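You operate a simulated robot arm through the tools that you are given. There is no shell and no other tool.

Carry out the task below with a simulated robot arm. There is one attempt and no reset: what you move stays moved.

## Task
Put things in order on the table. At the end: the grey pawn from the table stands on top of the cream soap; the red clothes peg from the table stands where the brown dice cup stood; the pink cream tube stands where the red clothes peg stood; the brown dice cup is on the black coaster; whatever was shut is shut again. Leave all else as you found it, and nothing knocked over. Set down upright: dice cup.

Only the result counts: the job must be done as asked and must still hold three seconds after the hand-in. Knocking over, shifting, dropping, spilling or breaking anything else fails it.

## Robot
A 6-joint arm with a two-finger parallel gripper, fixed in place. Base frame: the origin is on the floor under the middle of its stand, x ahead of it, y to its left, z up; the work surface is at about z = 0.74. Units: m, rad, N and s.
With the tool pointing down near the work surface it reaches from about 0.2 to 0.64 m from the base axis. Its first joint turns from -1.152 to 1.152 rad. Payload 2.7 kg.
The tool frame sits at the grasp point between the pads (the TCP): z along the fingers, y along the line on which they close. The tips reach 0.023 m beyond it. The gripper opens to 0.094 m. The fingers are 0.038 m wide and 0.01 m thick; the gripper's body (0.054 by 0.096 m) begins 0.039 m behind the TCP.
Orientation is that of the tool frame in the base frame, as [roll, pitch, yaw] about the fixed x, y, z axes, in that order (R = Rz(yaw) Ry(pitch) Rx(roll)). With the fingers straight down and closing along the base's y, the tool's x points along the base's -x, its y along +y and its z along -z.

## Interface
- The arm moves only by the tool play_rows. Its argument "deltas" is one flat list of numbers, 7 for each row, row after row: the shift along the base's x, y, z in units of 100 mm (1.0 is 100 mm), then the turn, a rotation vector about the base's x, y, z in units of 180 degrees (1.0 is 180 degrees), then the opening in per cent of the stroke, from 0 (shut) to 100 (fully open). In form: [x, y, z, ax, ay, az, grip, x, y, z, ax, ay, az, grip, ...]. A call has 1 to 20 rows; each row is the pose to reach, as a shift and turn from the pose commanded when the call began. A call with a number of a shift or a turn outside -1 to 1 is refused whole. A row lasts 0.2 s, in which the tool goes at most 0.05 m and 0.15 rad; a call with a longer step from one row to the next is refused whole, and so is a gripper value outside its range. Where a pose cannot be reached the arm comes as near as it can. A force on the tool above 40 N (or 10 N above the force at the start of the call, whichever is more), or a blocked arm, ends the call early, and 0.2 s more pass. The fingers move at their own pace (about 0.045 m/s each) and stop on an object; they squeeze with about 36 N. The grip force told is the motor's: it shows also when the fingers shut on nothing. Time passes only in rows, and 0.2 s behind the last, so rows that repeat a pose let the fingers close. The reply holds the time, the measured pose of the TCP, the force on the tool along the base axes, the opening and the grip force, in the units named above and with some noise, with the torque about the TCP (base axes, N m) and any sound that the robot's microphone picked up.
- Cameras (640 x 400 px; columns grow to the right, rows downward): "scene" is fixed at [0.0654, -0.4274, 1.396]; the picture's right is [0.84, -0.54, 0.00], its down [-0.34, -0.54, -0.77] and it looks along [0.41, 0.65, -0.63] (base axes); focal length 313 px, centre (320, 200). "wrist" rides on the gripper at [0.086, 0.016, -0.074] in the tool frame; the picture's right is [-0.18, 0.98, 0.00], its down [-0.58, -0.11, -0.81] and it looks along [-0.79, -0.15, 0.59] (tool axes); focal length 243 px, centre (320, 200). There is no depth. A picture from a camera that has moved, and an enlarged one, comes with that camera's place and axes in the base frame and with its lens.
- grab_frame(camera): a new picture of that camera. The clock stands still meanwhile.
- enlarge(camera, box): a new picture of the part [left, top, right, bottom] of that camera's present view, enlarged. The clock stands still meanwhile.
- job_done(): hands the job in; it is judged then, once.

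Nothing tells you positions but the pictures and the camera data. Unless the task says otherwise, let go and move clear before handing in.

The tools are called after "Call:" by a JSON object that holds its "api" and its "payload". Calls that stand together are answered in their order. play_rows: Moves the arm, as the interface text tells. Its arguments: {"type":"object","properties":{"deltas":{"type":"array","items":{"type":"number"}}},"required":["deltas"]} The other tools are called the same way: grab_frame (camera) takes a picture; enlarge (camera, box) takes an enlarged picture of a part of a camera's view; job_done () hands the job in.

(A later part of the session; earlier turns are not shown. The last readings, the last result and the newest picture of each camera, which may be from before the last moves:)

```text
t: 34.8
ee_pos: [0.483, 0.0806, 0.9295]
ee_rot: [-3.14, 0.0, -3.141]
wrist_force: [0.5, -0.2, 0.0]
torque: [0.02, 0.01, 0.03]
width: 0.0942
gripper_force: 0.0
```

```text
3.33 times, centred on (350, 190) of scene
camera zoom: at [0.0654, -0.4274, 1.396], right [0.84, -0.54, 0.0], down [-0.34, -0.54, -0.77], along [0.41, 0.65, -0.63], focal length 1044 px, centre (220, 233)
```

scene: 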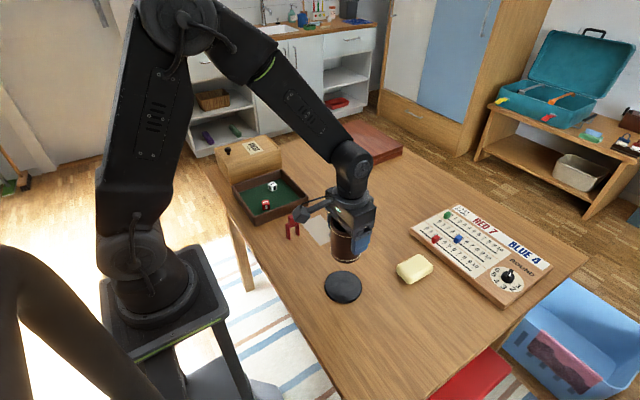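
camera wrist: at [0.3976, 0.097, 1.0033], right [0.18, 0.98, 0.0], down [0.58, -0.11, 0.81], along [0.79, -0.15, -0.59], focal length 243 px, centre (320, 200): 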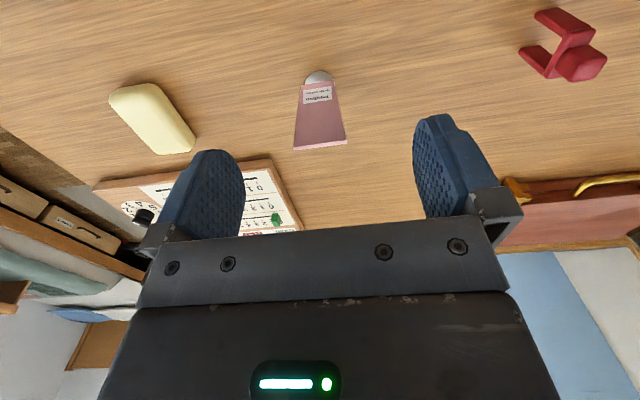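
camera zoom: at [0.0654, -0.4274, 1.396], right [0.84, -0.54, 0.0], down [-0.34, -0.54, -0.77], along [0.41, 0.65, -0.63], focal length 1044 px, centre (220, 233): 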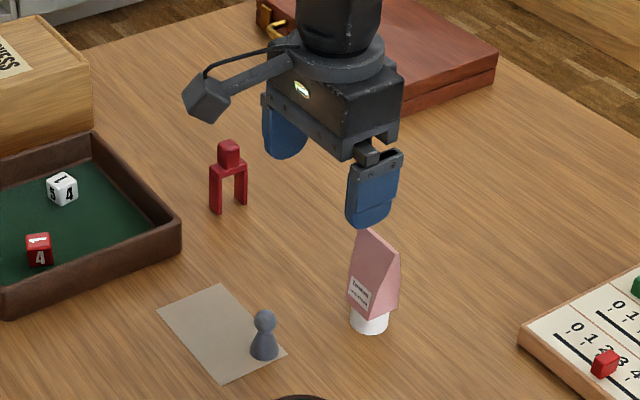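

The peg stands where the cup was. Now a close look at the tube before gripping it.

Call:
{"api": "enlarge", "payload": {"camera": "wrist", "box": [270, 50, 370, 160]}}

Call:
{"api": "enlarge", "payload": {"camera": "scene", "box": [345, 190, 385, 235]}}

```text
3.64 times, centred on (320, 105) of wrist
camera zoom: at [0.3976, 0.097, 1.0033], right [0.18, 0.98, 0.0], down [0.58, -0.11, 0.81], along [0.79, -0.15, -0.59], focal length 882 px, centre (320, 546)
```

zoom: 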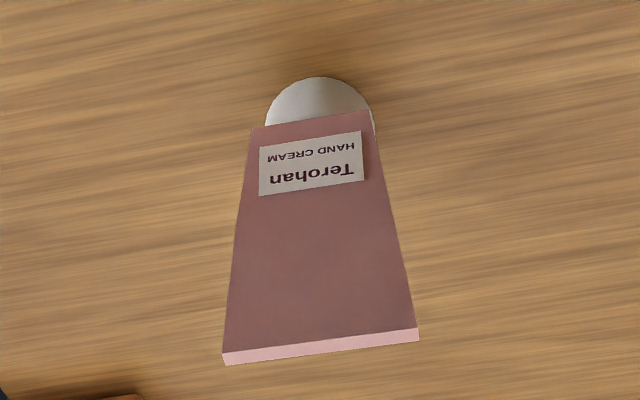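

```text
8.89 times, centred on (365, 212) of scene
camera zoom: at [0.0654, -0.4274, 1.396], right [0.84, -0.54, 0.0], down [-0.34, -0.54, -0.77], along [0.41, 0.65, -0.63], focal length 2784 px, centre (-80, 89)
```

zoom: 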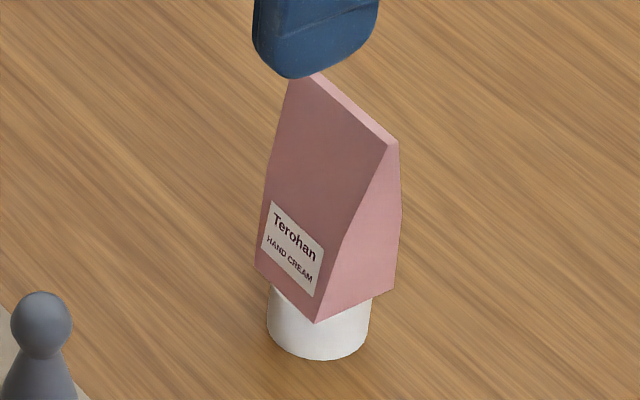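

The tube's top seam runs along y (48 mm wide, y 0.046–0.094) at x ≈ 0.5395, with its top at z ≈ 0.837. I'll grip it by that wide upper edge so it hangs upright.

Call:
{"api": "play_rows", "payload": {"deltas": [0.2, -0.05, 0, 0, 0, 0, 100, 0.4, -0.1, -0.1, 0, 0, 0, 100, 0.546, -0.115, -0.3, 0, 0, 0, 90, 0.546, -0.115, -0.55, 0, 0, 0, 80, 0.546, -0.115, -0.55, 0, 0, 0, 80]}}

Call:
{"api": "grab_frame", "payload": {"camera": "wrist"}}

Call:
{"api": "enlarge", "payload": {"camera": "scene", "box": [320, 160, 420, 240]}}

```text
t: 36.0
ee_pos: [0.5392, 0.0712, 0.8741]
ee_rot: [3.141, 0.0, 3.141]
wrist_force: [0.7, 0.6, 0.3]
torque: [0.01, 0.02, 0.04]
width: 0.0751
gripper_force: 0.1
```

```text
taken
camera wrist: at [0.4526, 0.0862, 0.9485], right [0.18, 0.98, 0.0], down [0.58, -0.11, 0.81], along [0.79, -0.15, -0.59], focal length 243 px, centre (320, 200)
```

wrist: 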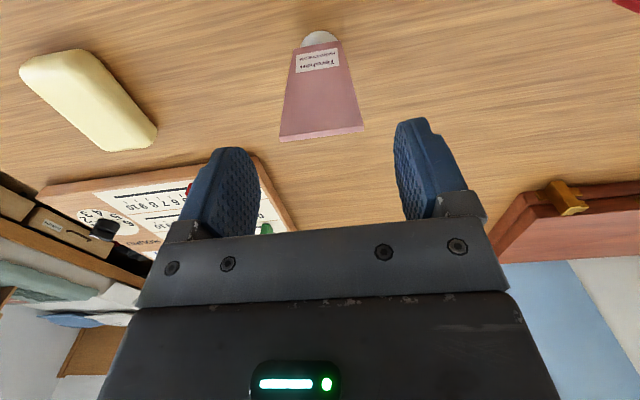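

```text
5.00 times, centred on (370, 200) of scene
camera zoom: at [0.0655, -0.4274, 1.396], right [0.84, -0.54, 0.0], down [-0.34, -0.54, -0.77], along [0.41, 0.65, -0.63], focal length 1566 px, centre (70, 200)
```

zoom: 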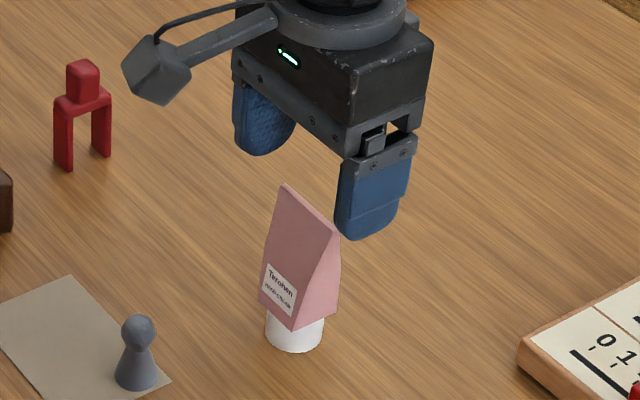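

Call:
{"api": "play_rows", "payload": {"deltas": [0, 0, -0.15, 0, 0, 0, 80, 0, 0, -0.3, 0, 0, 0, 80, 0, 0, -0.45, 0, 0, 0, 80, 0, 0, -0.56, 0, 0, 0, 80, 0, 0, -0.56, 0, 0, 0, 70, 0, 0, -0.56, 0, 0, 0, 60]}}

Call:
{"api": "grab_frame", "payload": {"camera": "wrist"}}

Call:
{"api": "enlarge", "payload": {"camera": "scene", "box": [325, 170, 405, 240]}}

```text
t: 37.4
ee_pos: [0.5399, 0.0696, 0.8176]
ee_rot: [3.141, 0.001, -3.142]
wrist_force: [0.5, -0.2, 0.5]
torque: [-0.02, 0.02, 0.0]
width: 0.0561
gripper_force: 0.1
```

```text
taken
camera wrist: at [0.4525, 0.0866, 0.8921], right [0.18, 0.98, 0.0], down [0.58, -0.11, 0.81], along [0.79, -0.15, -0.59], focal length 243 px, centre (320, 200)
```

wrist: 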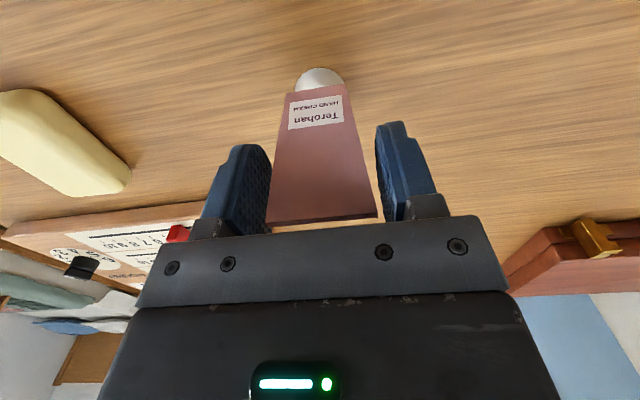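

```text
5.71 times, centred on (365, 205) of scene
camera zoom: at [0.0654, -0.4274, 1.396], right [0.84, -0.54, 0.0], down [-0.34, -0.54, -0.77], along [0.41, 0.65, -0.63], focal length 1789 px, centre (63, 171)
```

zoom: 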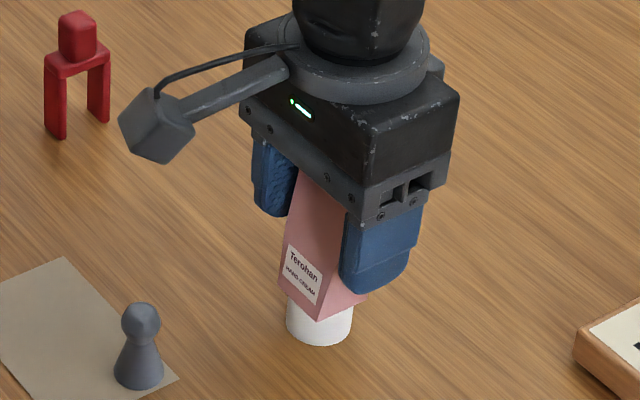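

Call:
{"api": "play_rows", "payload": {"deltas": [0, 0, 0, 0, 0, 0, 55, 0, 0, 0, 0, 0, 0, 50, 0, 0, 0, 0, 0, 0, 45, 0, 0, 0, 0, 0, 0, 40, 0, 0, 0, 0, 0, 0, 35, 0, 0, 0, 0, 0, 0, 35]}}

Call:
{"api": "grab_frame", "payload": {"camera": "wrist"}}

Call:
{"api": "enlarge", "payload": {"camera": "scene", "box": [325, 170, 405, 240]}}

```text
t: 38.8
ee_pos: [0.5402, 0.0702, 0.8175]
ee_rot: [-3.141, -0.001, 3.141]
wrist_force: [-0.8, -0.5, -0.4]
torque: [0.01, 0.0, -0.01]
width: 0.047
gripper_force: 35.4
```

```text
taken
camera wrist: at [0.4525, 0.0866, 0.8922], right [0.18, 0.98, 0.0], down [0.58, -0.11, 0.81], along [0.79, -0.15, -0.59], focal length 243 px, centre (320, 200)
```

wrist: 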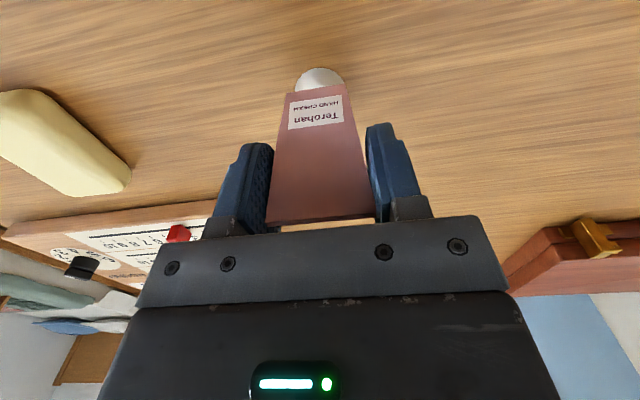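

```text
5.71 times, centred on (365, 205) of scene
camera zoom: at [0.0654, -0.4274, 1.396], right [0.84, -0.54, 0.0], down [-0.34, -0.54, -0.77], along [0.41, 0.65, -0.63], focal length 1789 px, centre (63, 171)
```

zoom: 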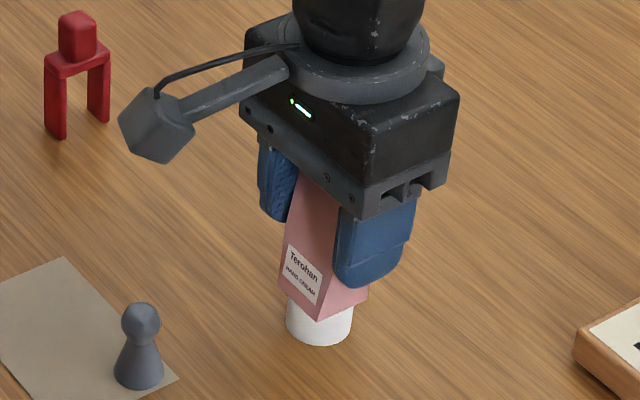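

The tube is gripped at 47 mm. I'll lift it a little and check that it hangs straight.

Call:
{"api": "play_rows", "payload": {"deltas": [0, 0, 0.03, 0, 0, 0, 35, 0, 0, 0.08, 0, 0, 0, 35, 0, 0, 0.14, 0, 0, 0, 35, 0, 0, 0.2, 0, 0, 0, 35, 0, 0, 0.2, 0, 0, 0, 35]}}

Call:
{"api": "grab_frame", "payload": {"camera": "wrist"}}

Call:
{"api": "enlarge", "payload": {"camera": "scene", "box": [325, 170, 405, 240]}}

```text
t: 40.0
ee_pos: [0.54, 0.0694, 0.8391]
ee_rot: [-3.14, 0.001, -3.141]
wrist_force: [0.0, -0.1, -1.7]
torque: [-0.04, -0.01, -0.01]
width: 0.0466
gripper_force: 35.6
```

```text
taken
camera wrist: at [0.4524, 0.0867, 0.9125], right [0.18, 0.98, 0.0], down [0.58, -0.11, 0.81], along [0.79, -0.15, -0.59], focal length 243 px, centre (320, 200)
```

wrist: 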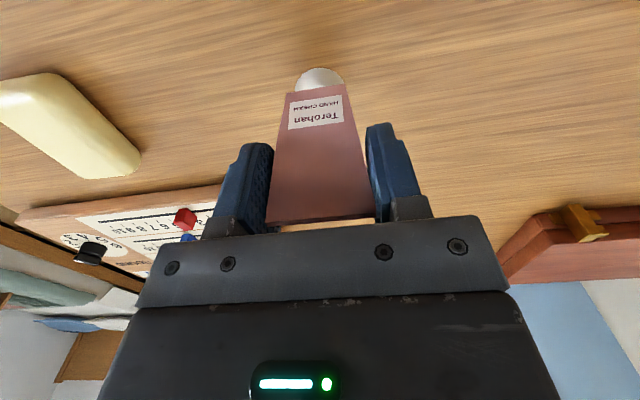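

```text
5.71 times, centred on (365, 205) of scene
camera zoom: at [0.0655, -0.4274, 1.396], right [0.84, -0.54, 0.0], down [-0.34, -0.54, -0.77], along [0.41, 0.65, -0.63], focal length 1789 px, centre (63, 171)
```

zoom: 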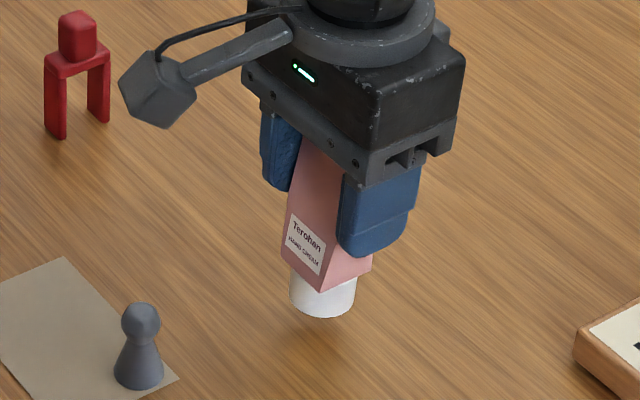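

It hangs straight. I'll lift further and carry it gently to the peg's former place at (0.340, 0.150).

Call:
{"api": "play_rows", "payload": {"deltas": [0, 0, 0.1, 0, 0, 0, 35, 0, 0, 0.25, 0, 0, 0, 35, 0, 0, 0.42, 0, 0, 0, 35, 0, 0, 0.58, 0, 0, 0, 35, 0, 0, 0.72, 0, 0, 0, 35, 0, 0, 0.8, 0, 0, 0, 35, 0, 0, 0.8, 0, 0, 0, 35]}}

Call:
{"api": "play_rows", "payload": {"deltas": [-0.06, 0.024, 0, 0, 0, 0, 35, -0.18, 0.072, 0, 0, 0, 0, 35, -0.34, 0.136, 0, 0, 0, 0, 35, -0.5, 0.2, 0, 0, 0, 0, 35, -0.66, 0.264, 0, 0, 0, 0, 35, -0.82, 0.33, 0, 0, 0, 0, 35, -0.94, 0.38, 0, 0, 0, 0, 35, -1.0, 0.402, 0, 0, 0, 0, 35]}}

Call:
{"api": "play_rows", "payload": {"deltas": [-0.06, 0.024, 0, 0, 0, 0, 35, -0.18, 0.072, 0, 0, 0, 0, 35, -0.34, 0.136, 0, 0, 0, 0, 35, -0.5, 0.2, 0, 0, 0, 0, 35, -0.66, 0.264, 0, 0, 0, 0, 35, -0.82, 0.33, 0, 0, 0, 0, 35, -0.94, 0.38, 0, 0, 0, 0, 35, -0.995, 0.403, 0, 0, 0, 0, 35, -0.995, 0.403, 0, 0, 0, 0, 35]}}

Call:
{"api": "grab_frame", "payload": {"camera": "wrist"}}

Call:
{"api": "enlarge", "payload": {"camera": "scene", "box": [240, 150, 360, 250]}}

```text
t: 41.6
ee_pos: [0.5412, 0.0703, 0.9174]
ee_rot: [-3.141, 0.001, -3.141]
wrist_force: [0.0, -0.4, -0.2]
torque: [0.0, 0.0, -0.01]
width: 0.0468
gripper_force: 36.1
```

```text
t: 43.4
ee_pos: [0.4394, 0.1106, 0.9168]
ee_rot: [-3.141, 0.002, 3.141]
wrist_force: [0.0, -0.1, 0.3]
torque: [-0.01, -0.02, -0.02]
width: 0.0467
gripper_force: 36.2
```

```text
t: 45.4
ee_pos: [0.3401, 0.1504, 0.9164]
ee_rot: [3.141, -0.001, 3.141]
wrist_force: [0.5, -0.2, -0.7]
torque: [0.0, -0.01, -0.01]
width: 0.0468
gripper_force: 35.6
```

```text
taken
camera wrist: at [0.2529, 0.1669, 0.9923], right [0.18, 0.98, 0.0], down [0.58, -0.11, 0.81], along [0.79, -0.15, -0.59], focal length 243 px, centre (320, 200)
```

wrist: 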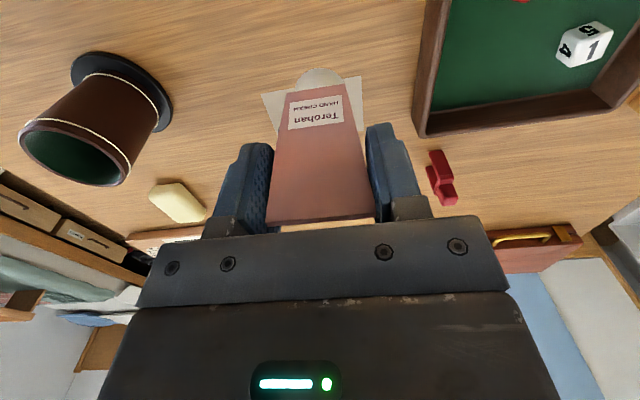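

```text
4.00 times, centred on (300, 200) of scene
camera zoom: at [0.0655, -0.4274, 1.396], right [0.84, -0.54, 0.0], down [-0.34, -0.54, -0.77], along [0.41, 0.65, -0.63], focal length 1253 px, centre (400, 200)
```

zoom: 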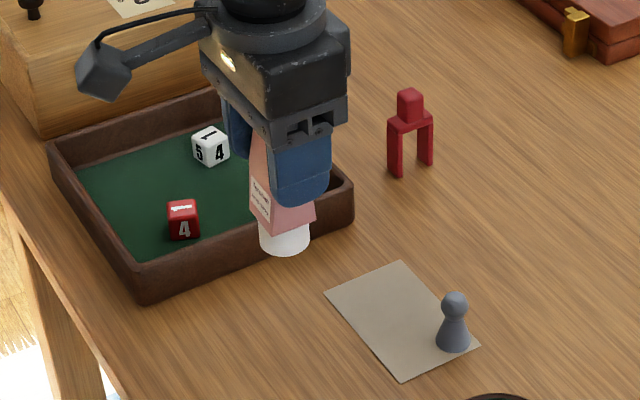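

Call:
{"api": "play_rows", "payload": {"deltas": [0, 0, -0.08, 0, 0, 0, 35, 0, 0, -0.22, 0, 0, 0, 35, 0, 0, -0.38, 0, 0, 0, 35, 0, 0, -0.54, 0, 0, 0, 35, 0, 0, -0.68, 0, 0, 0, 35, 0, 0, -0.8, 0, 0, 0, 35, 0, 0, -0.88, 0, 0, 0, 35, 0, 0, -0.93, 0, 0, 0, 35, 0, 0, -0.96, 0, 0, 0, 35, 0, 0, -0.975, 0, 0, 0, 35, 0, 0, -0.975, 0, 0, 0, 35]}}

Call:
{"api": "enlarge", "payload": {"camera": "scene", "box": [250, 170, 340, 250]}}

Call:
{"api": "grab_frame", "payload": {"camera": "wrist"}}

```text
t: 47.8
ee_pos: [0.3395, 0.1498, 0.8212]
ee_rot: [3.141, 0.0, 3.141]
wrist_force: [-0.5, 0.4, -1.6]
torque: [0.0, 0.0, 0.02]
width: 0.0467
gripper_force: 35.9
```

```text
5.00 times, centred on (295, 210) of scene
camera zoom: at [0.0655, -0.4274, 1.396], right [0.84, -0.54, 0.0], down [-0.34, -0.54, -0.77], along [0.41, 0.65, -0.63], focal length 1566 px, centre (445, 150)
```

zoom: 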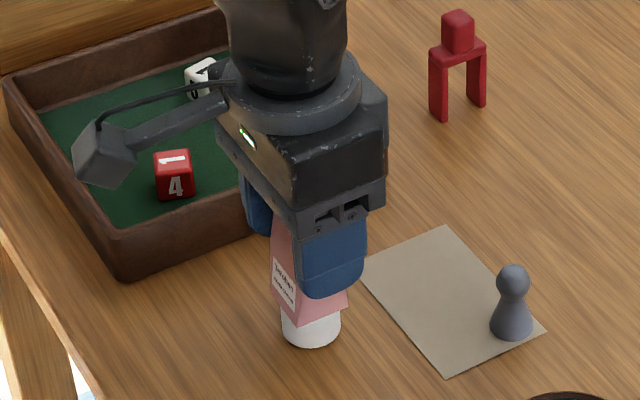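

```text
taken
camera wrist: at [0.2532, 0.1667, 0.8945], right [0.18, 0.98, 0.0], down [0.58, -0.11, 0.81], along [0.79, -0.15, -0.59], focal length 243 px, centre (320, 200)
```

wrist: 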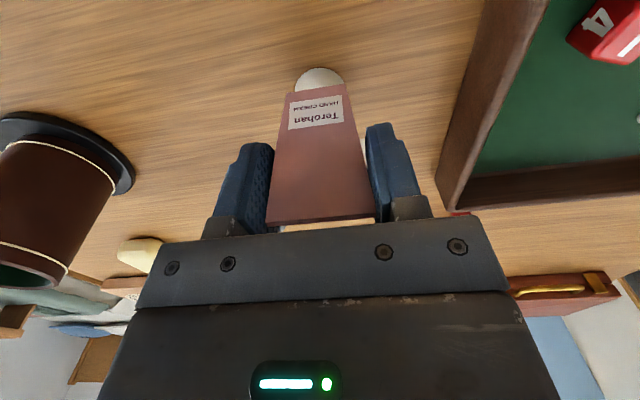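

Call:
{"api": "play_rows", "payload": {"deltas": [0, 0, -0.005, 0, 0, 0, 35, 0, 0, -0.01, 0, 0, 0, 35, 0, 0, -0.015, 0, 0, 0, 35, 0, 0, -0.02, 0, 0, 0, 35, 0, 0, -0.025, 0, 0, 0, 35, 0, 0, -0.025, 0, 0, 0, 35]}}

```text
t: 49.2
ee_pos: [0.3403, 0.1496, 0.8173]
ee_rot: [3.141, -0.003, -3.141]
wrist_force: [-1.4, -2.3, 8.0]
torque: [-0.13, 0.15, -0.01]
width: 0.0466
gripper_force: 36.5
```

The tube touched down lightly (8 N) at its pick-up height. I'll release it.

Call:
{"api": "play_rows", "payload": {"deltas": [0, 0, 0.0, 0, 0, 0, 48, 0, 0, 0.0, 0, 0, 0, 52, 0, 0, 0, 0, 0, 0, 58, 0, 0, 0, 0, 0, 0, 68, 0, 0, 0, 0, 0, 0, 80, 0, 0, 0, 0, 0, 0, 80]}}

Call:
{"api": "grab_frame", "payload": {"camera": "wrist"}}

Call:
{"api": "enlarge", "payload": {"camera": "scene", "box": [250, 170, 340, 250]}}

```text
t: 50.6
ee_pos: [0.3413, 0.1503, 0.8172]
ee_rot: [-3.142, 0.0, -3.14]
wrist_force: [-0.1, 0.8, 0.0]
torque: [0.02, -0.01, 0.02]
width: 0.0752
gripper_force: 0.1
```

```text
taken
camera wrist: at [0.2534, 0.1669, 0.8919], right [0.18, 0.98, 0.0], down [0.58, -0.11, 0.81], along [0.79, -0.15, -0.59], focal length 243 px, centre (320, 200)
```

wrist: 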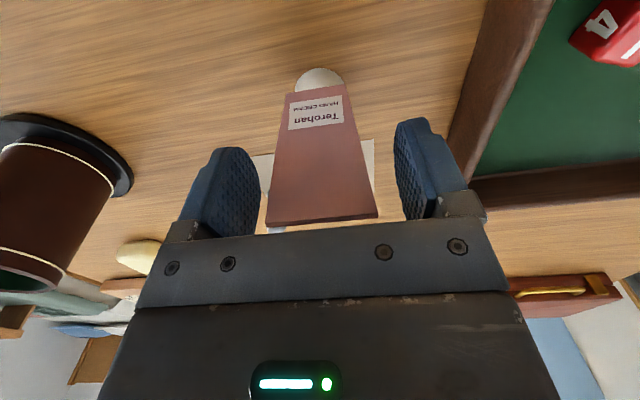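

```text
5.00 times, centred on (295, 210) of scene
camera zoom: at [0.0654, -0.4274, 1.396], right [0.84, -0.54, 0.0], down [-0.34, -0.54, -0.77], along [0.41, 0.65, -0.63], focal length 1566 px, centre (445, 150)
```

zoom: 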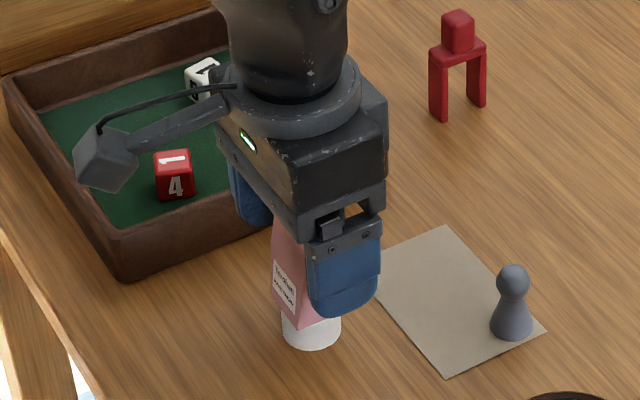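

Call:
{"api": "play_rows", "payload": {"deltas": [0, 0, 0.15, 0, 0, 0, 80, 0, 0, 0.35, 0, 0, 0, 80, 0, 0, 0.6, 0, 0, 0, 80, 0, 0, 0.85, 0, 0, 0, 80, 0, 0, 1.0, 0, 0, 0, 80]}}

Call:
{"api": "play_rows", "payload": {"deltas": [0.12, -0.18, 0, 0, 0, 0, 80, 0.24, -0.36, 0, 0, 0, 0, 80, 0.36, -0.54, 0, 0, 0, 0, 80, 0.48, -0.6, 0, 0, 0, 0, 80, 0.48, -0.6, 0, 0, 0, 0, 80]}}

Call:
{"api": "grab_frame", "payload": {"camera": "wrist"}}

Call:
{"api": "enlarge", "payload": {"camera": "scene", "box": [250, 150, 410, 270]}}

Call:
{"api": "enlarge", "payload": {"camera": "scene", "box": [315, 215, 355, 245]}}

```text
t: 51.8
ee_pos: [0.3396, 0.1511, 0.9179]
ee_rot: [-3.142, 0.001, -3.141]
wrist_force: [-0.8, 0.6, -0.3]
torque: [0.0, 0.01, -0.02]
width: 0.0754
gripper_force: 0.1
```

```text
t: 53.0
ee_pos: [0.3896, 0.0893, 0.9169]
ee_rot: [-3.142, -0.001, -3.141]
wrist_force: [0.3, -0.5, -0.8]
torque: [0.0, -0.01, 0.0]
width: 0.0751
gripper_force: 0.0
```

```text
taken
camera wrist: at [0.3016, 0.1068, 0.9921], right [0.18, 0.98, 0.0], down [0.58, -0.11, 0.81], along [0.79, -0.15, -0.59], focal length 243 px, centre (320, 200)
```

wrist: 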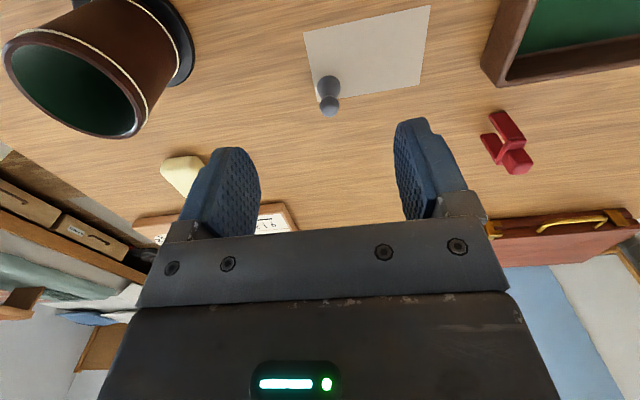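

```text
3.33 times, centred on (330, 210) of scene
camera zoom: at [0.0654, -0.4274, 1.396], right [0.84, -0.54, 0.0], down [-0.34, -0.54, -0.77], along [0.41, 0.65, -0.63], focal length 1044 px, centre (287, 167)
```

zoom: 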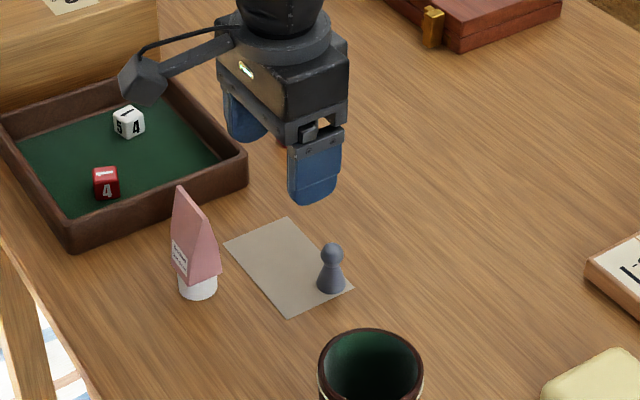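

```text
13.33 times, centred on (335, 230) of scene
camera zoom: at [0.0654, -0.4274, 1.396], right [0.84, -0.54, 0.0], down [-0.34, -0.54, -0.77], along [0.41, 0.65, -0.63], focal length 4175 px, centre (120, -200)
```

zoom: 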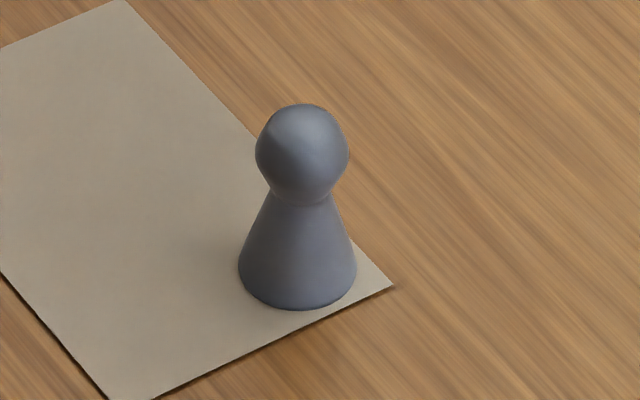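

The tube now stands at the peg's old place. Next comes the pawn, about 44 mm tall, near (0.440, 0.091); I'll check it with the wrist camera.

Call:
{"api": "enlarge", "payload": {"camera": "wrist", "box": [290, 55, 370, 125]}}

```text
5.71 times, centred on (330, 90) of wrist
camera zoom: at [0.3016, 0.1068, 0.9921], right [0.18, 0.98, 0.0], down [0.58, -0.11, 0.81], along [0.79, -0.15, -0.59], focal length 1386 px, centre (263, 829)
```

zoom: 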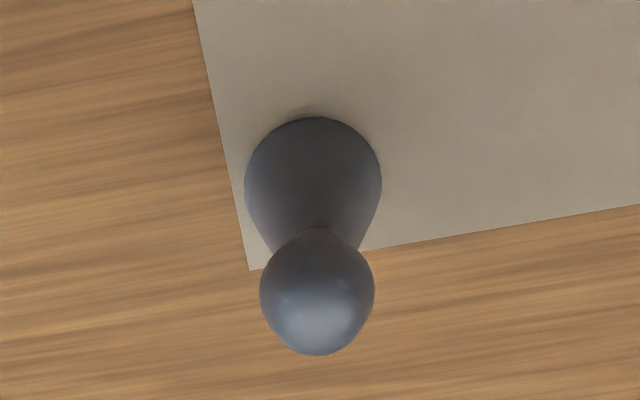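

Call:
{"api": "play_rows", "payload": {"deltas": [0.2, 0, 0, 0, 0, 0, 65, 0.4, 0, -0.1, 0, 0, 0, 55, 0.512, 0.005, -0.3, 0, 0, 0, 50, 0.512, 0.005, -0.55, 0, 0, 0, 50, 0.512, 0.005, -0.8, 0, 0, 0, 50, 0.512, 0.005, -0.8, 0, 0, 0, 50]}}

Call:
{"api": "grab_frame", "payload": {"camera": "wrist"}}

Call:
{"api": "enlarge", "payload": {"camera": "scene", "box": [290, 170, 390, 250]}}

```text
t: 54.4
ee_pos: [0.442, 0.0905, 0.8368]
ee_rot: [-3.141, -0.001, -3.14]
wrist_force: [0.3, -1.1, 0.4]
torque: [0.0, -0.04, 0.06]
width: 0.047
gripper_force: 0.2
```

```text
taken
camera wrist: at [0.3532, 0.1073, 0.9119], right [0.18, 0.98, 0.0], down [0.58, -0.11, 0.81], along [0.79, -0.15, -0.59], focal length 243 px, centre (320, 200)
```

wrist: 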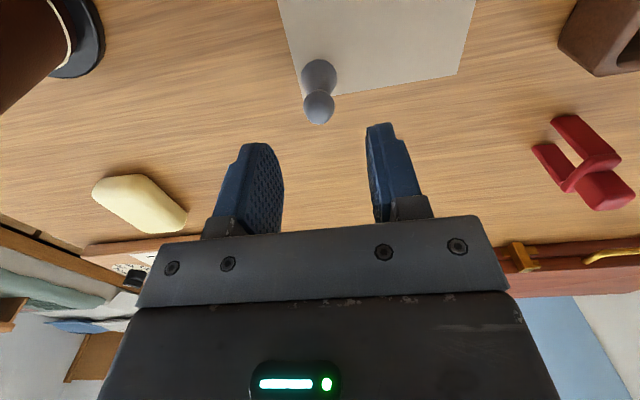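

```text
5.00 times, centred on (340, 210) of scene
camera zoom: at [0.0655, -0.4274, 1.396], right [0.84, -0.54, 0.0], down [-0.34, -0.54, -0.77], along [0.41, 0.65, -0.63], focal length 1566 px, centre (220, 150)
```

zoom: 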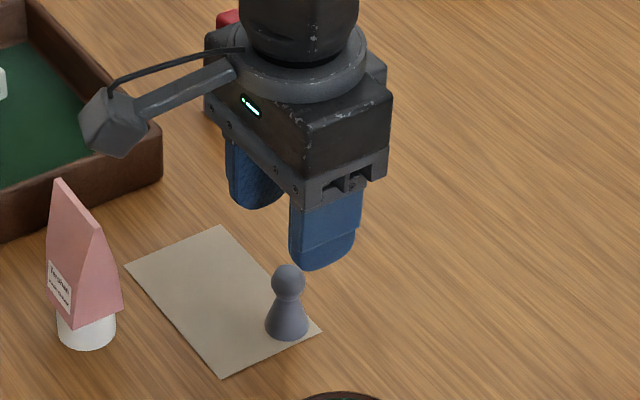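

The wrist camera housing would pass close to the tube if I go down as is. The pawn is round, so I'll first turn the gripper 30° to swing the housing away.

Call:
{"api": "play_rows", "payload": {"deltas": [0, 0, 0.05, 0, 0, 0.0417, 50, 0, 0, 0.05, 0, 0, 0.0833, 50, 0, 0, 0.05, 0, 0, 0.125, 50, 0, 0, 0.05, 0, 0, 0.1667, 50, 0, 0, 0.05, 0, 0, 0.1667, 50]}}

Call:
{"api": "grab_frame", "payload": {"camera": "wrist"}}

Call:
{"api": "enlarge", "payload": {"camera": "scene", "box": [290, 170, 390, 250]}}

```text
t: 55.6
ee_pos: [0.4401, 0.0903, 0.8418]
ee_rot: [3.141, 0.0, -2.617]
wrist_force: [0.1, 0.3, 0.5]
torque: [-0.02, 0.0, -0.01]
width: 0.0472
gripper_force: 0.1
```

```text
taken
camera wrist: at [0.3561, 0.0616, 0.9173], right [-0.33, 0.94, 0.0], down [0.56, 0.2, 0.81], along [0.76, 0.27, -0.59], focal length 243 px, centre (320, 200)
```

wrist: 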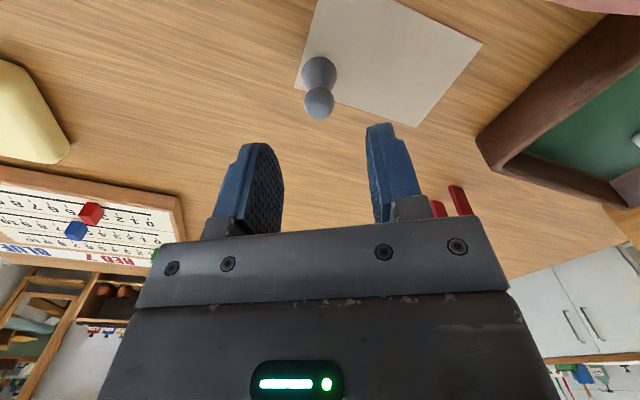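

```text
5.00 times, centred on (340, 210) of scene
camera zoom: at [0.0654, -0.4274, 1.396], right [0.84, -0.54, 0.0], down [-0.34, -0.54, -0.77], along [0.41, 0.65, -0.63], focal length 1566 px, centre (220, 150)
```

zoom: 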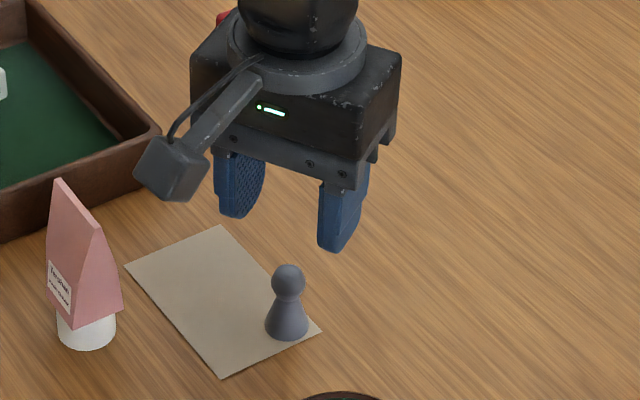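

Call:
{"api": "play_rows", "payload": {"deltas": [0, 0, -0.15, 0, 0, 0, 50, 0, 0, -0.3, 0, 0, 0, 50, 0, 0, -0.45, 0, 0, 0, 50, 0, 0, -0.58, 0, 0, 0, 50, 0, 0, -0.655, 0, 0, 0, 50, 0, 0, -0.655, 0, 0, 0, 50]}}

Call:
{"api": "grab_frame", "payload": {"camera": "wrist"}}

Call:
{"api": "enlarge", "payload": {"camera": "scene", "box": [290, 170, 390, 250]}}

```text
t: 57.0
ee_pos: [0.4406, 0.0915, 0.7758]
ee_rot: [3.141, -0.002, -2.62]
wrist_force: [0.0, -0.1, 0.5]
torque: [0.02, -0.03, -0.02]
width: 0.0471
gripper_force: 0.1
```

```text
taken
camera wrist: at [0.3561, 0.0621, 0.8516], right [-0.33, 0.94, 0.0], down [0.56, 0.2, 0.81], along [0.76, 0.27, -0.59], focal length 243 px, centre (320, 200)
```

wrist: 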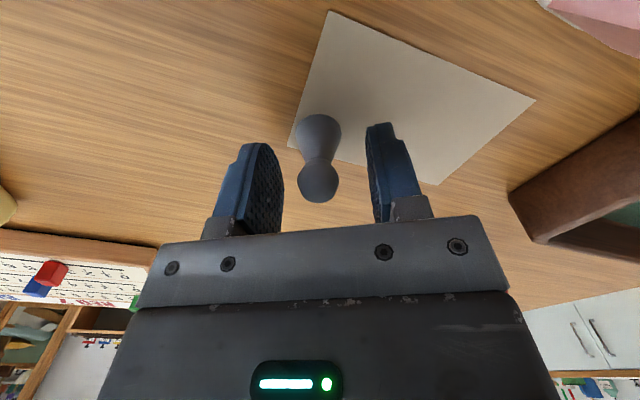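

```text
5.00 times, centred on (340, 210) of scene
camera zoom: at [0.0654, -0.4274, 1.396], right [0.84, -0.54, 0.0], down [-0.34, -0.54, -0.77], along [0.41, 0.65, -0.63], focal length 1566 px, centre (220, 150)
```

zoom: 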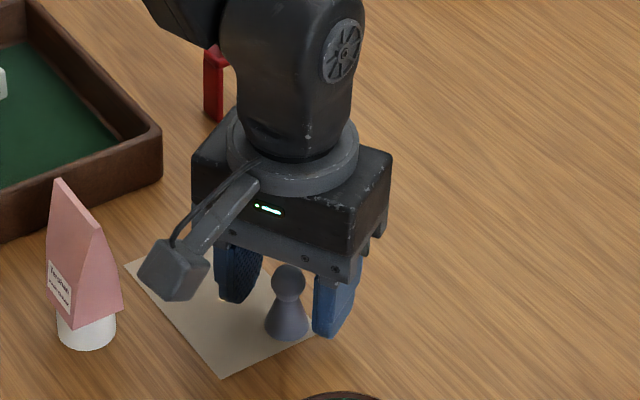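

The pawn's head sits exactly at the grasp point. I'll close gently.

Call:
{"api": "play_rows", "payload": {"deltas": [0, 0, 0, 0, 0, 0, 42, 0, 0, 0, 0, 0, 0, 35, 0, 0, 0, 0, 0, 0, 29, 0, 0, 0, 0, 0, 0, 25, 0, 0, 0, 0, 0, 0, 21, 0, 0, 0, 0, 0, 0, 15, 0, 0, 0, 0, 0, 0, 10, 0, 0, 0, 0, 0, 0, 10]}}

Call:
{"api": "grab_frame", "payload": {"camera": "wrist"}}

Call:
{"api": "enlarge", "payload": {"camera": "scene", "box": [300, 190, 380, 250]}}

```text
t: 58.8
ee_pos: [0.4397, 0.0901, 0.7777]
ee_rot: [3.141, 0.0, -2.618]
wrist_force: [0.2, -0.8, -0.7]
torque: [-0.01, -0.06, -0.03]
width: 0.018
gripper_force: 36.0
```

```text
taken
camera wrist: at [0.356, 0.062, 0.8517], right [-0.33, 0.94, 0.0], down [0.56, 0.2, 0.81], along [0.76, 0.27, -0.59], focal length 243 px, centre (320, 200)
```

wrist: 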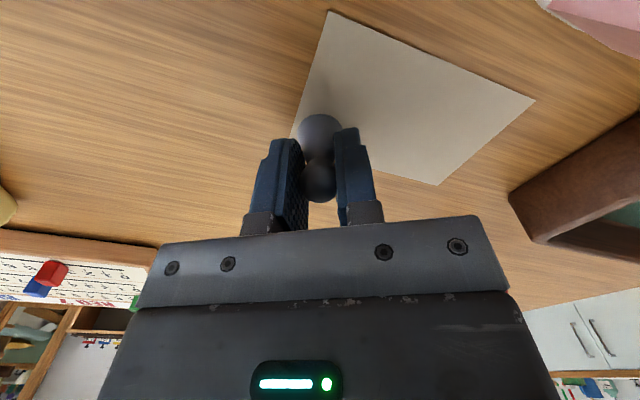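

```text
6.67 times, centred on (340, 220) of scene
camera zoom: at [0.0654, -0.4274, 1.396], right [0.84, -0.54, 0.0], down [-0.34, -0.54, -0.77], along [0.41, 0.65, -0.63], focal length 2088 px, centre (187, 67)
```

zoom: 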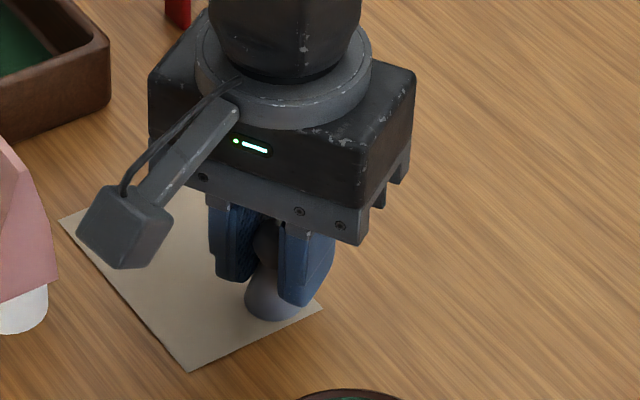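

Call:
{"api": "play_rows", "payload": {"deltas": [0, 0, 0.04, 0, 0, 0, 10, 0, 0, 0.12, 0, 0, 0, 10, 0, 0, 0.25, 0, 0, 0, 10, 0, 0, 0.4, 0, 0, 0, 10, 0, 0, 0.55, 0, 0, 0, 10, 0, 0, 0.7, 0, 0, 0, 10, 0, 0, 0.8, 0, 0, 0, 10, 0, 0, 0.8, 0, 0, 0, 10]}}

Call:
{"api": "grab_frame", "payload": {"camera": "wrist"}}

Call:
{"api": "enlarge", "payload": {"camera": "scene", "box": [280, 160, 400, 250]}}

```text
t: 60.6
ee_pos: [0.4391, 0.0906, 0.8576]
ee_rot: [3.141, -0.002, -2.618]
wrist_force: [0.0, -0.3, 1.0]
torque: [0.0, 0.01, 0.0]
width: 0.0182
gripper_force: 35.9
```

```text
taken
camera wrist: at [0.3558, 0.0624, 0.9318], right [-0.33, 0.94, 0.0], down [0.56, 0.2, 0.81], along [0.76, 0.27, -0.59], focal length 243 px, centre (320, 200)
```

wrist: 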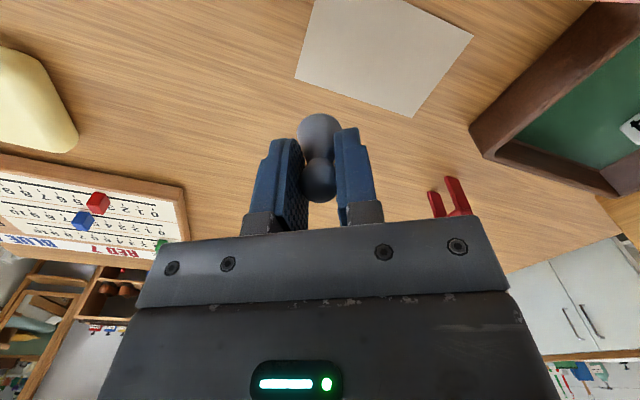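

```text
4.44 times, centred on (340, 205) of scene
camera zoom: at [0.0654, -0.4274, 1.396], right [0.84, -0.54, 0.0], down [-0.34, -0.54, -0.77], along [0.41, 0.65, -0.63], focal length 1392 px, centre (231, 178)
```

zoom: 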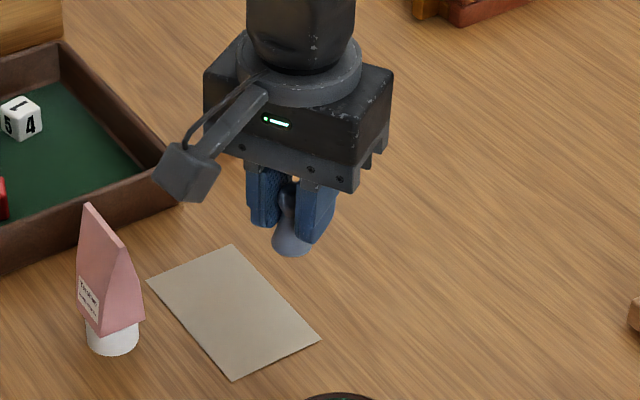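

The pawn is lifted and the card stayed put. Now to the soap; I'll stop short and measure it with the wrist camera.

Call:
{"api": "play_rows", "payload": {"deltas": [0.06, -0.12, 0.1, 0, 0, 0, 10, 0.16, -0.34, 0.2, 0, 0, 0, 10, 0.27, -0.58, 0.3, 0, 0, 0, 10, 0.37, -0.8, 0.3, 0, 0, 0, 10, 0.45, -1.0, 0.3, 0, 0, 0, 10]}}

Call:
{"api": "play_rows", "payload": {"deltas": [0.0, -0.2, 0, 0, 0, 0, 10, 0.0, -0.42, 0, 0, 0, 0, 10, 0, -0.64, 0, 0, 0, 0, 10, 0, -0.8, 0, 0, 0, 0, 10, 0, -0.8, 0, 0, 0, 0, 10]}}

Call:
{"api": "grab_frame", "payload": {"camera": "wrist"}}

Call:
{"api": "enlarge", "payload": {"camera": "scene", "box": [340, 180, 480, 300]}}

```text
t: 61.8
ee_pos: [0.4841, -0.0094, 0.8867]
ee_rot: [-3.141, 0.0, -2.619]
wrist_force: [0.4, 0.8, -0.4]
torque: [-0.04, 0.0, -0.01]
width: 0.0182
gripper_force: 36.0
```

```text
t: 63.0
ee_pos: [0.4837, -0.0894, 0.8875]
ee_rot: [-3.141, -0.001, -2.618]
wrist_force: [-0.4, -0.2, -0.3]
torque: [-0.02, -0.01, -0.01]
width: 0.0182
gripper_force: 36.2
```

```text
taken
camera wrist: at [0.4004, -0.1184, 0.9614], right [-0.33, 0.94, 0.0], down [0.56, 0.2, 0.81], along [0.76, 0.27, -0.59], focal length 243 px, centre (320, 200)
```

wrist: 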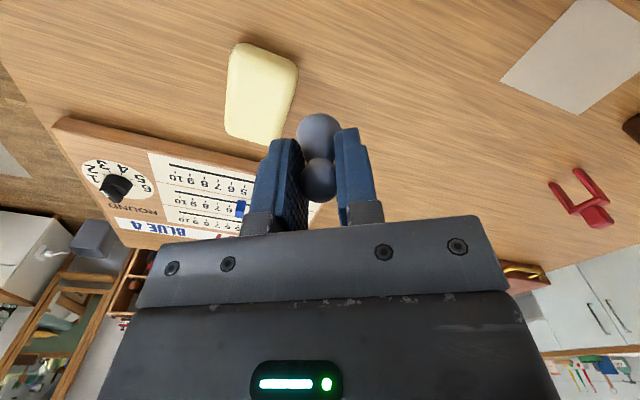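

```text
3.33 times, centred on (410, 240) of scene
camera zoom: at [0.0654, -0.4274, 1.396], right [0.84, -0.54, 0.0], down [-0.34, -0.54, -0.77], along [0.41, 0.65, -0.63], focal length 1044 px, centre (20, 67)
```

zoom: 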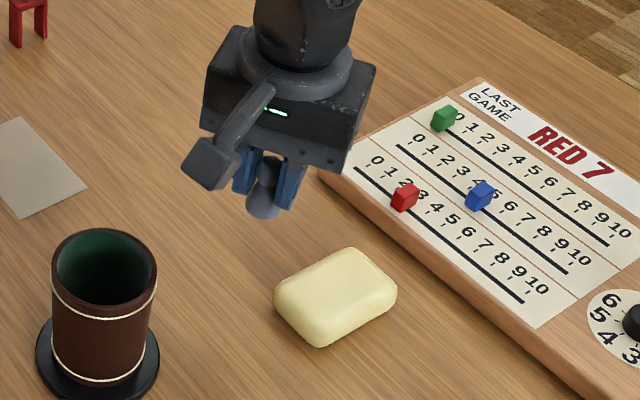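

Call:
{"api": "enlarge", "payload": {"camera": "wrist", "box": [200, 30, 320, 150]}}

Call:
{"api": "enlarge", "payload": {"camera": "scene", "box": [390, 245, 440, 290]}}

```text
3.33 times, centred on (260, 90) of wrist
camera zoom: at [0.4004, -0.1184, 0.9614], right [-0.33, 0.94, 0.0], down [0.56, 0.2, 0.81], along [0.76, 0.27, -0.59], focal length 809 px, centre (520, 567)
```

zoom: 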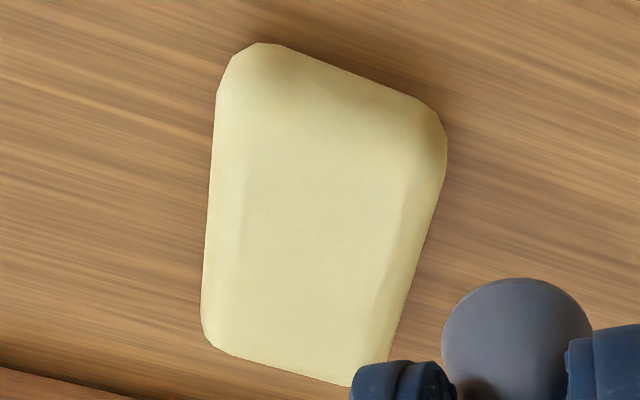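

```text
8.89 times, centred on (415, 268) of scene
camera zoom: at [0.0654, -0.4274, 1.396], right [0.84, -0.54, 0.0], down [-0.34, -0.54, -0.77], along [0.41, 0.65, -0.63], focal length 2784 px, centre (-524, -400)
```

zoom: 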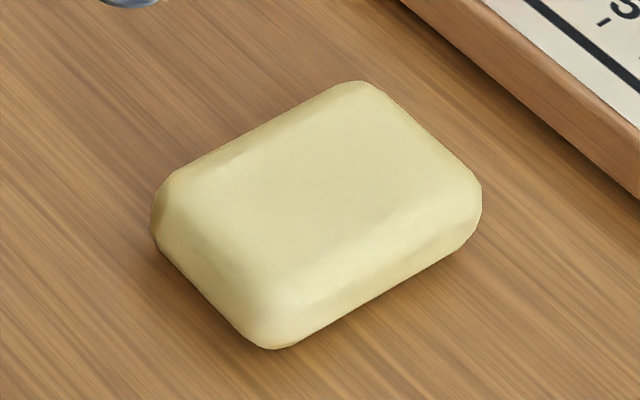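

The soap spans about x 0.498–0.583 and y −0.154 to −0.104, so its centre is near (0.540, −0.129) with the top around z = 0.765. I'll position the pawn above the centre.

Call:
{"api": "play_rows", "payload": {"deltas": [0.14, -0.1, 0, 0, 0, 0, 10, 0.3, -0.21, 0, 0, 0, 0, 10, 0.45, -0.32, -0.1, 0, 0, 0, 10, 0.558, -0.395, -0.25, 0, 0, 0, 10, 0.558, -0.395, -0.45, 0, 0, 0, 10, 0.558, -0.395, -0.55, 0, 0, 0, 10, 0.558, -0.395, -0.55, 0, 0, 0, 10]}}

Call:
{"api": "grab_frame", "payload": {"camera": "wrist"}}

Call:
{"api": "enlarge", "payload": {"camera": "scene", "box": [370, 200, 470, 300]}}

```text
t: 64.6
ee_pos: [0.5409, -0.13, 0.8316]
ee_rot: [3.14, 0.0, -2.618]
wrist_force: [0.0, 0.9, 0.1]
torque: [0.01, -0.01, 0.01]
width: 0.0181
gripper_force: 35.6
```

```text
taken
camera wrist: at [0.4568, -0.1579, 0.906], right [-0.33, 0.94, 0.0], down [0.56, 0.2, 0.81], along [0.76, 0.27, -0.59], focal length 243 px, centre (320, 200)
```

wrist: 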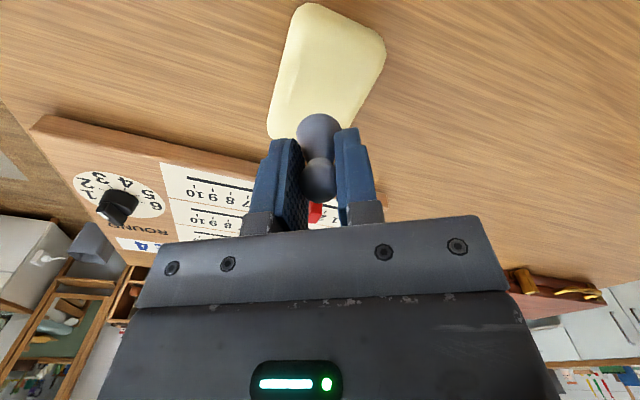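

```text
4.00 times, centred on (420, 250) of scene
camera zoom: at [0.0655, -0.4274, 1.396], right [0.84, -0.54, 0.0], down [-0.34, -0.54, -0.77], along [0.41, 0.65, -0.63], focal length 1253 px, centre (-80, 0)
```

zoom: 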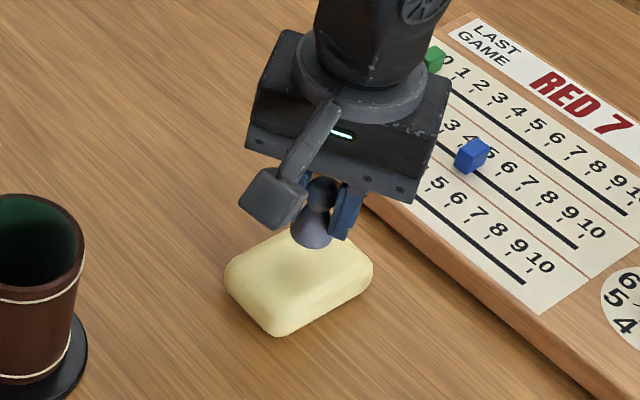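

Call:
{"api": "play_rows", "payload": {"deltas": [0, 0, -0.06, 0, 0, 0, 10, 0, 0, -0.12, 0, 0, 0, 10, 0, 0, -0.18, 0, 0, 0, 10, 0, 0, -0.22, 0, 0, 0, 10, 0, 0, -0.22, 0, 0, 0, 10]}}

Call:
{"api": "enlarge", "payload": {"camera": "scene", "box": [380, 215, 450, 295]}}

Call:
{"api": "grab_frame", "payload": {"camera": "wrist"}}

```text
t: 65.8
ee_pos: [0.5402, -0.1275, 0.8096]
ee_rot: [-3.141, 0.0, -2.618]
wrist_force: [0.8, -0.9, 0.1]
torque: [-0.01, -0.01, -0.02]
width: 0.0184
gripper_force: 36.6
```

```text
5.00 times, centred on (415, 255) of scene
camera zoom: at [0.0654, -0.4274, 1.396], right [0.84, -0.54, 0.0], down [-0.34, -0.54, -0.77], along [0.41, 0.65, -0.63], focal length 1566 px, centre (-155, -75)
```

zoom: 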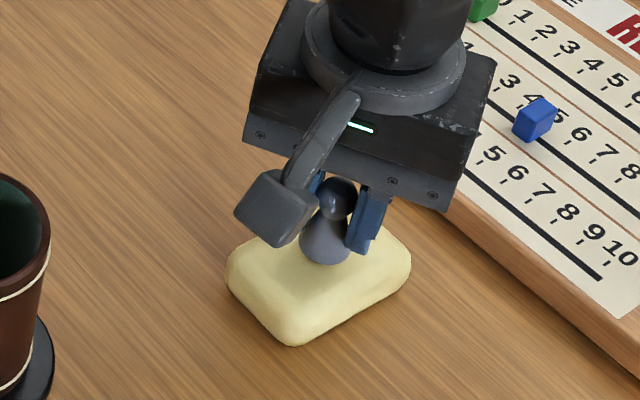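

```text
taken
camera wrist: at [0.4568, -0.1575, 0.884], right [-0.33, 0.94, 0.0], down [0.56, 0.2, 0.81], along [0.76, 0.27, -0.59], focal length 243 px, centre (320, 200)
```

wrist: 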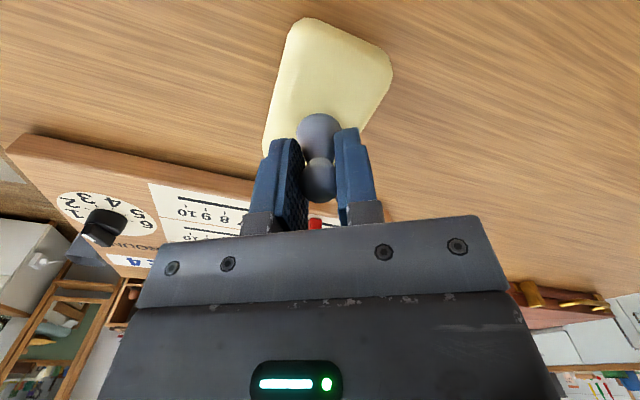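

Call:
{"api": "play_rows", "payload": {"deltas": [0, 0, -0.01, 0, 0, 0, 10, 0, 0, -0.02, 0, 0, 0, 10, 0, 0, -0.03, 0, 0, 0, 10, 0, 0, -0.04, 0, 0, 0, 10, 0, 0, -0.04, 0, 0, 0, 10]}}

Call:
{"api": "enlarge", "payload": {"camera": "scene", "box": [390, 235, 440, 285]}}

```text
t: 67.0
ee_pos: [0.5414, -0.1284, 0.8074]
ee_rot: [-3.14, 0.003, -2.617]
wrist_force: [-2.6, 1.0, 10.4]
torque: [0.01, 0.06, 0.02]
width: 0.018
gripper_force: 35.7
```

```text
8.00 times, centred on (415, 260) of scene
camera zoom: at [0.0652, -0.4273, 1.396], right [0.84, -0.54, 0.0], down [-0.34, -0.54, -0.77], along [0.41, 0.65, -0.63], focal length 2505 px, centre (-440, -280)
```

zoom: 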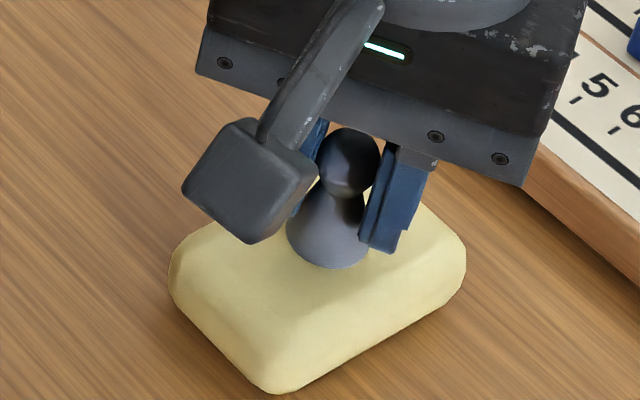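

The pawn's base is resting on the middle of the soap (10 N contact). I'll ease the pressure and release slowly.

Call:
{"api": "play_rows", "payload": {"deltas": [0, 0, 0.007, 0, 0, 0, 10, 0, 0, 0.01, 0, 0, 0, 15, 0, 0, 0.01, 0, 0, 0, 20, 0, 0, 0.01, 0, 0, 0, 24, 0, 0, 0.01, 0, 0, 0, 30, 0, 0, 0.01, 0, 0, 0, 38, 0, 0, 0.01, 0, 0, 0, 50, 0, 0, 0.01, 0, 0, 0, 50]}}

Call:
{"api": "grab_frame", "payload": {"camera": "wrist"}}

Call:
{"api": "enlarge", "payload": {"camera": "scene", "box": [390, 235, 440, 285]}}

```text
t: 68.8
ee_pos: [0.5403, -0.1291, 0.8072]
ee_rot: [-3.141, 0.001, -2.616]
wrist_force: [0.5, 0.3, -0.5]
torque: [-0.03, 0.0, -0.02]
width: 0.0472
gripper_force: 0.1
```

```text
taken
camera wrist: at [0.4564, -0.1575, 0.8817], right [-0.33, 0.94, 0.0], down [0.56, 0.2, 0.81], along [0.76, 0.27, -0.59], focal length 243 px, centre (320, 200)
```

wrist: 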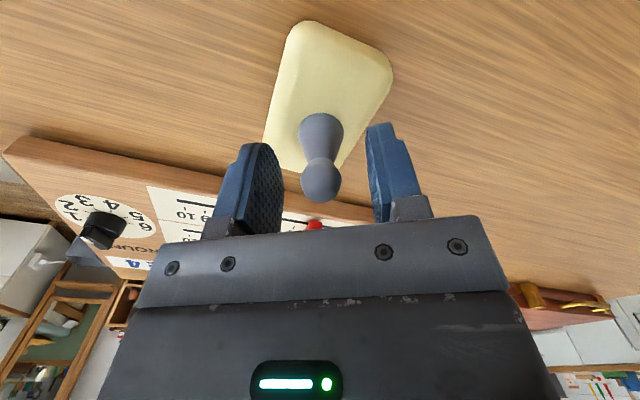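

```text
8.00 times, centred on (415, 260) of scene
camera zoom: at [0.0654, -0.4274, 1.396], right [0.84, -0.54, 0.0], down [-0.34, -0.54, -0.77], along [0.41, 0.65, -0.63], focal length 2505 px, centre (-440, -280)
```

zoom: 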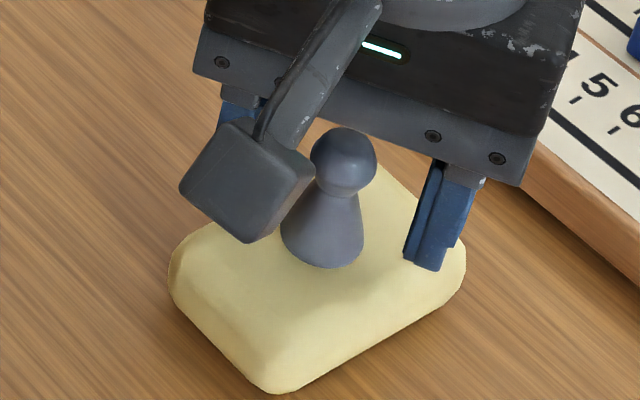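

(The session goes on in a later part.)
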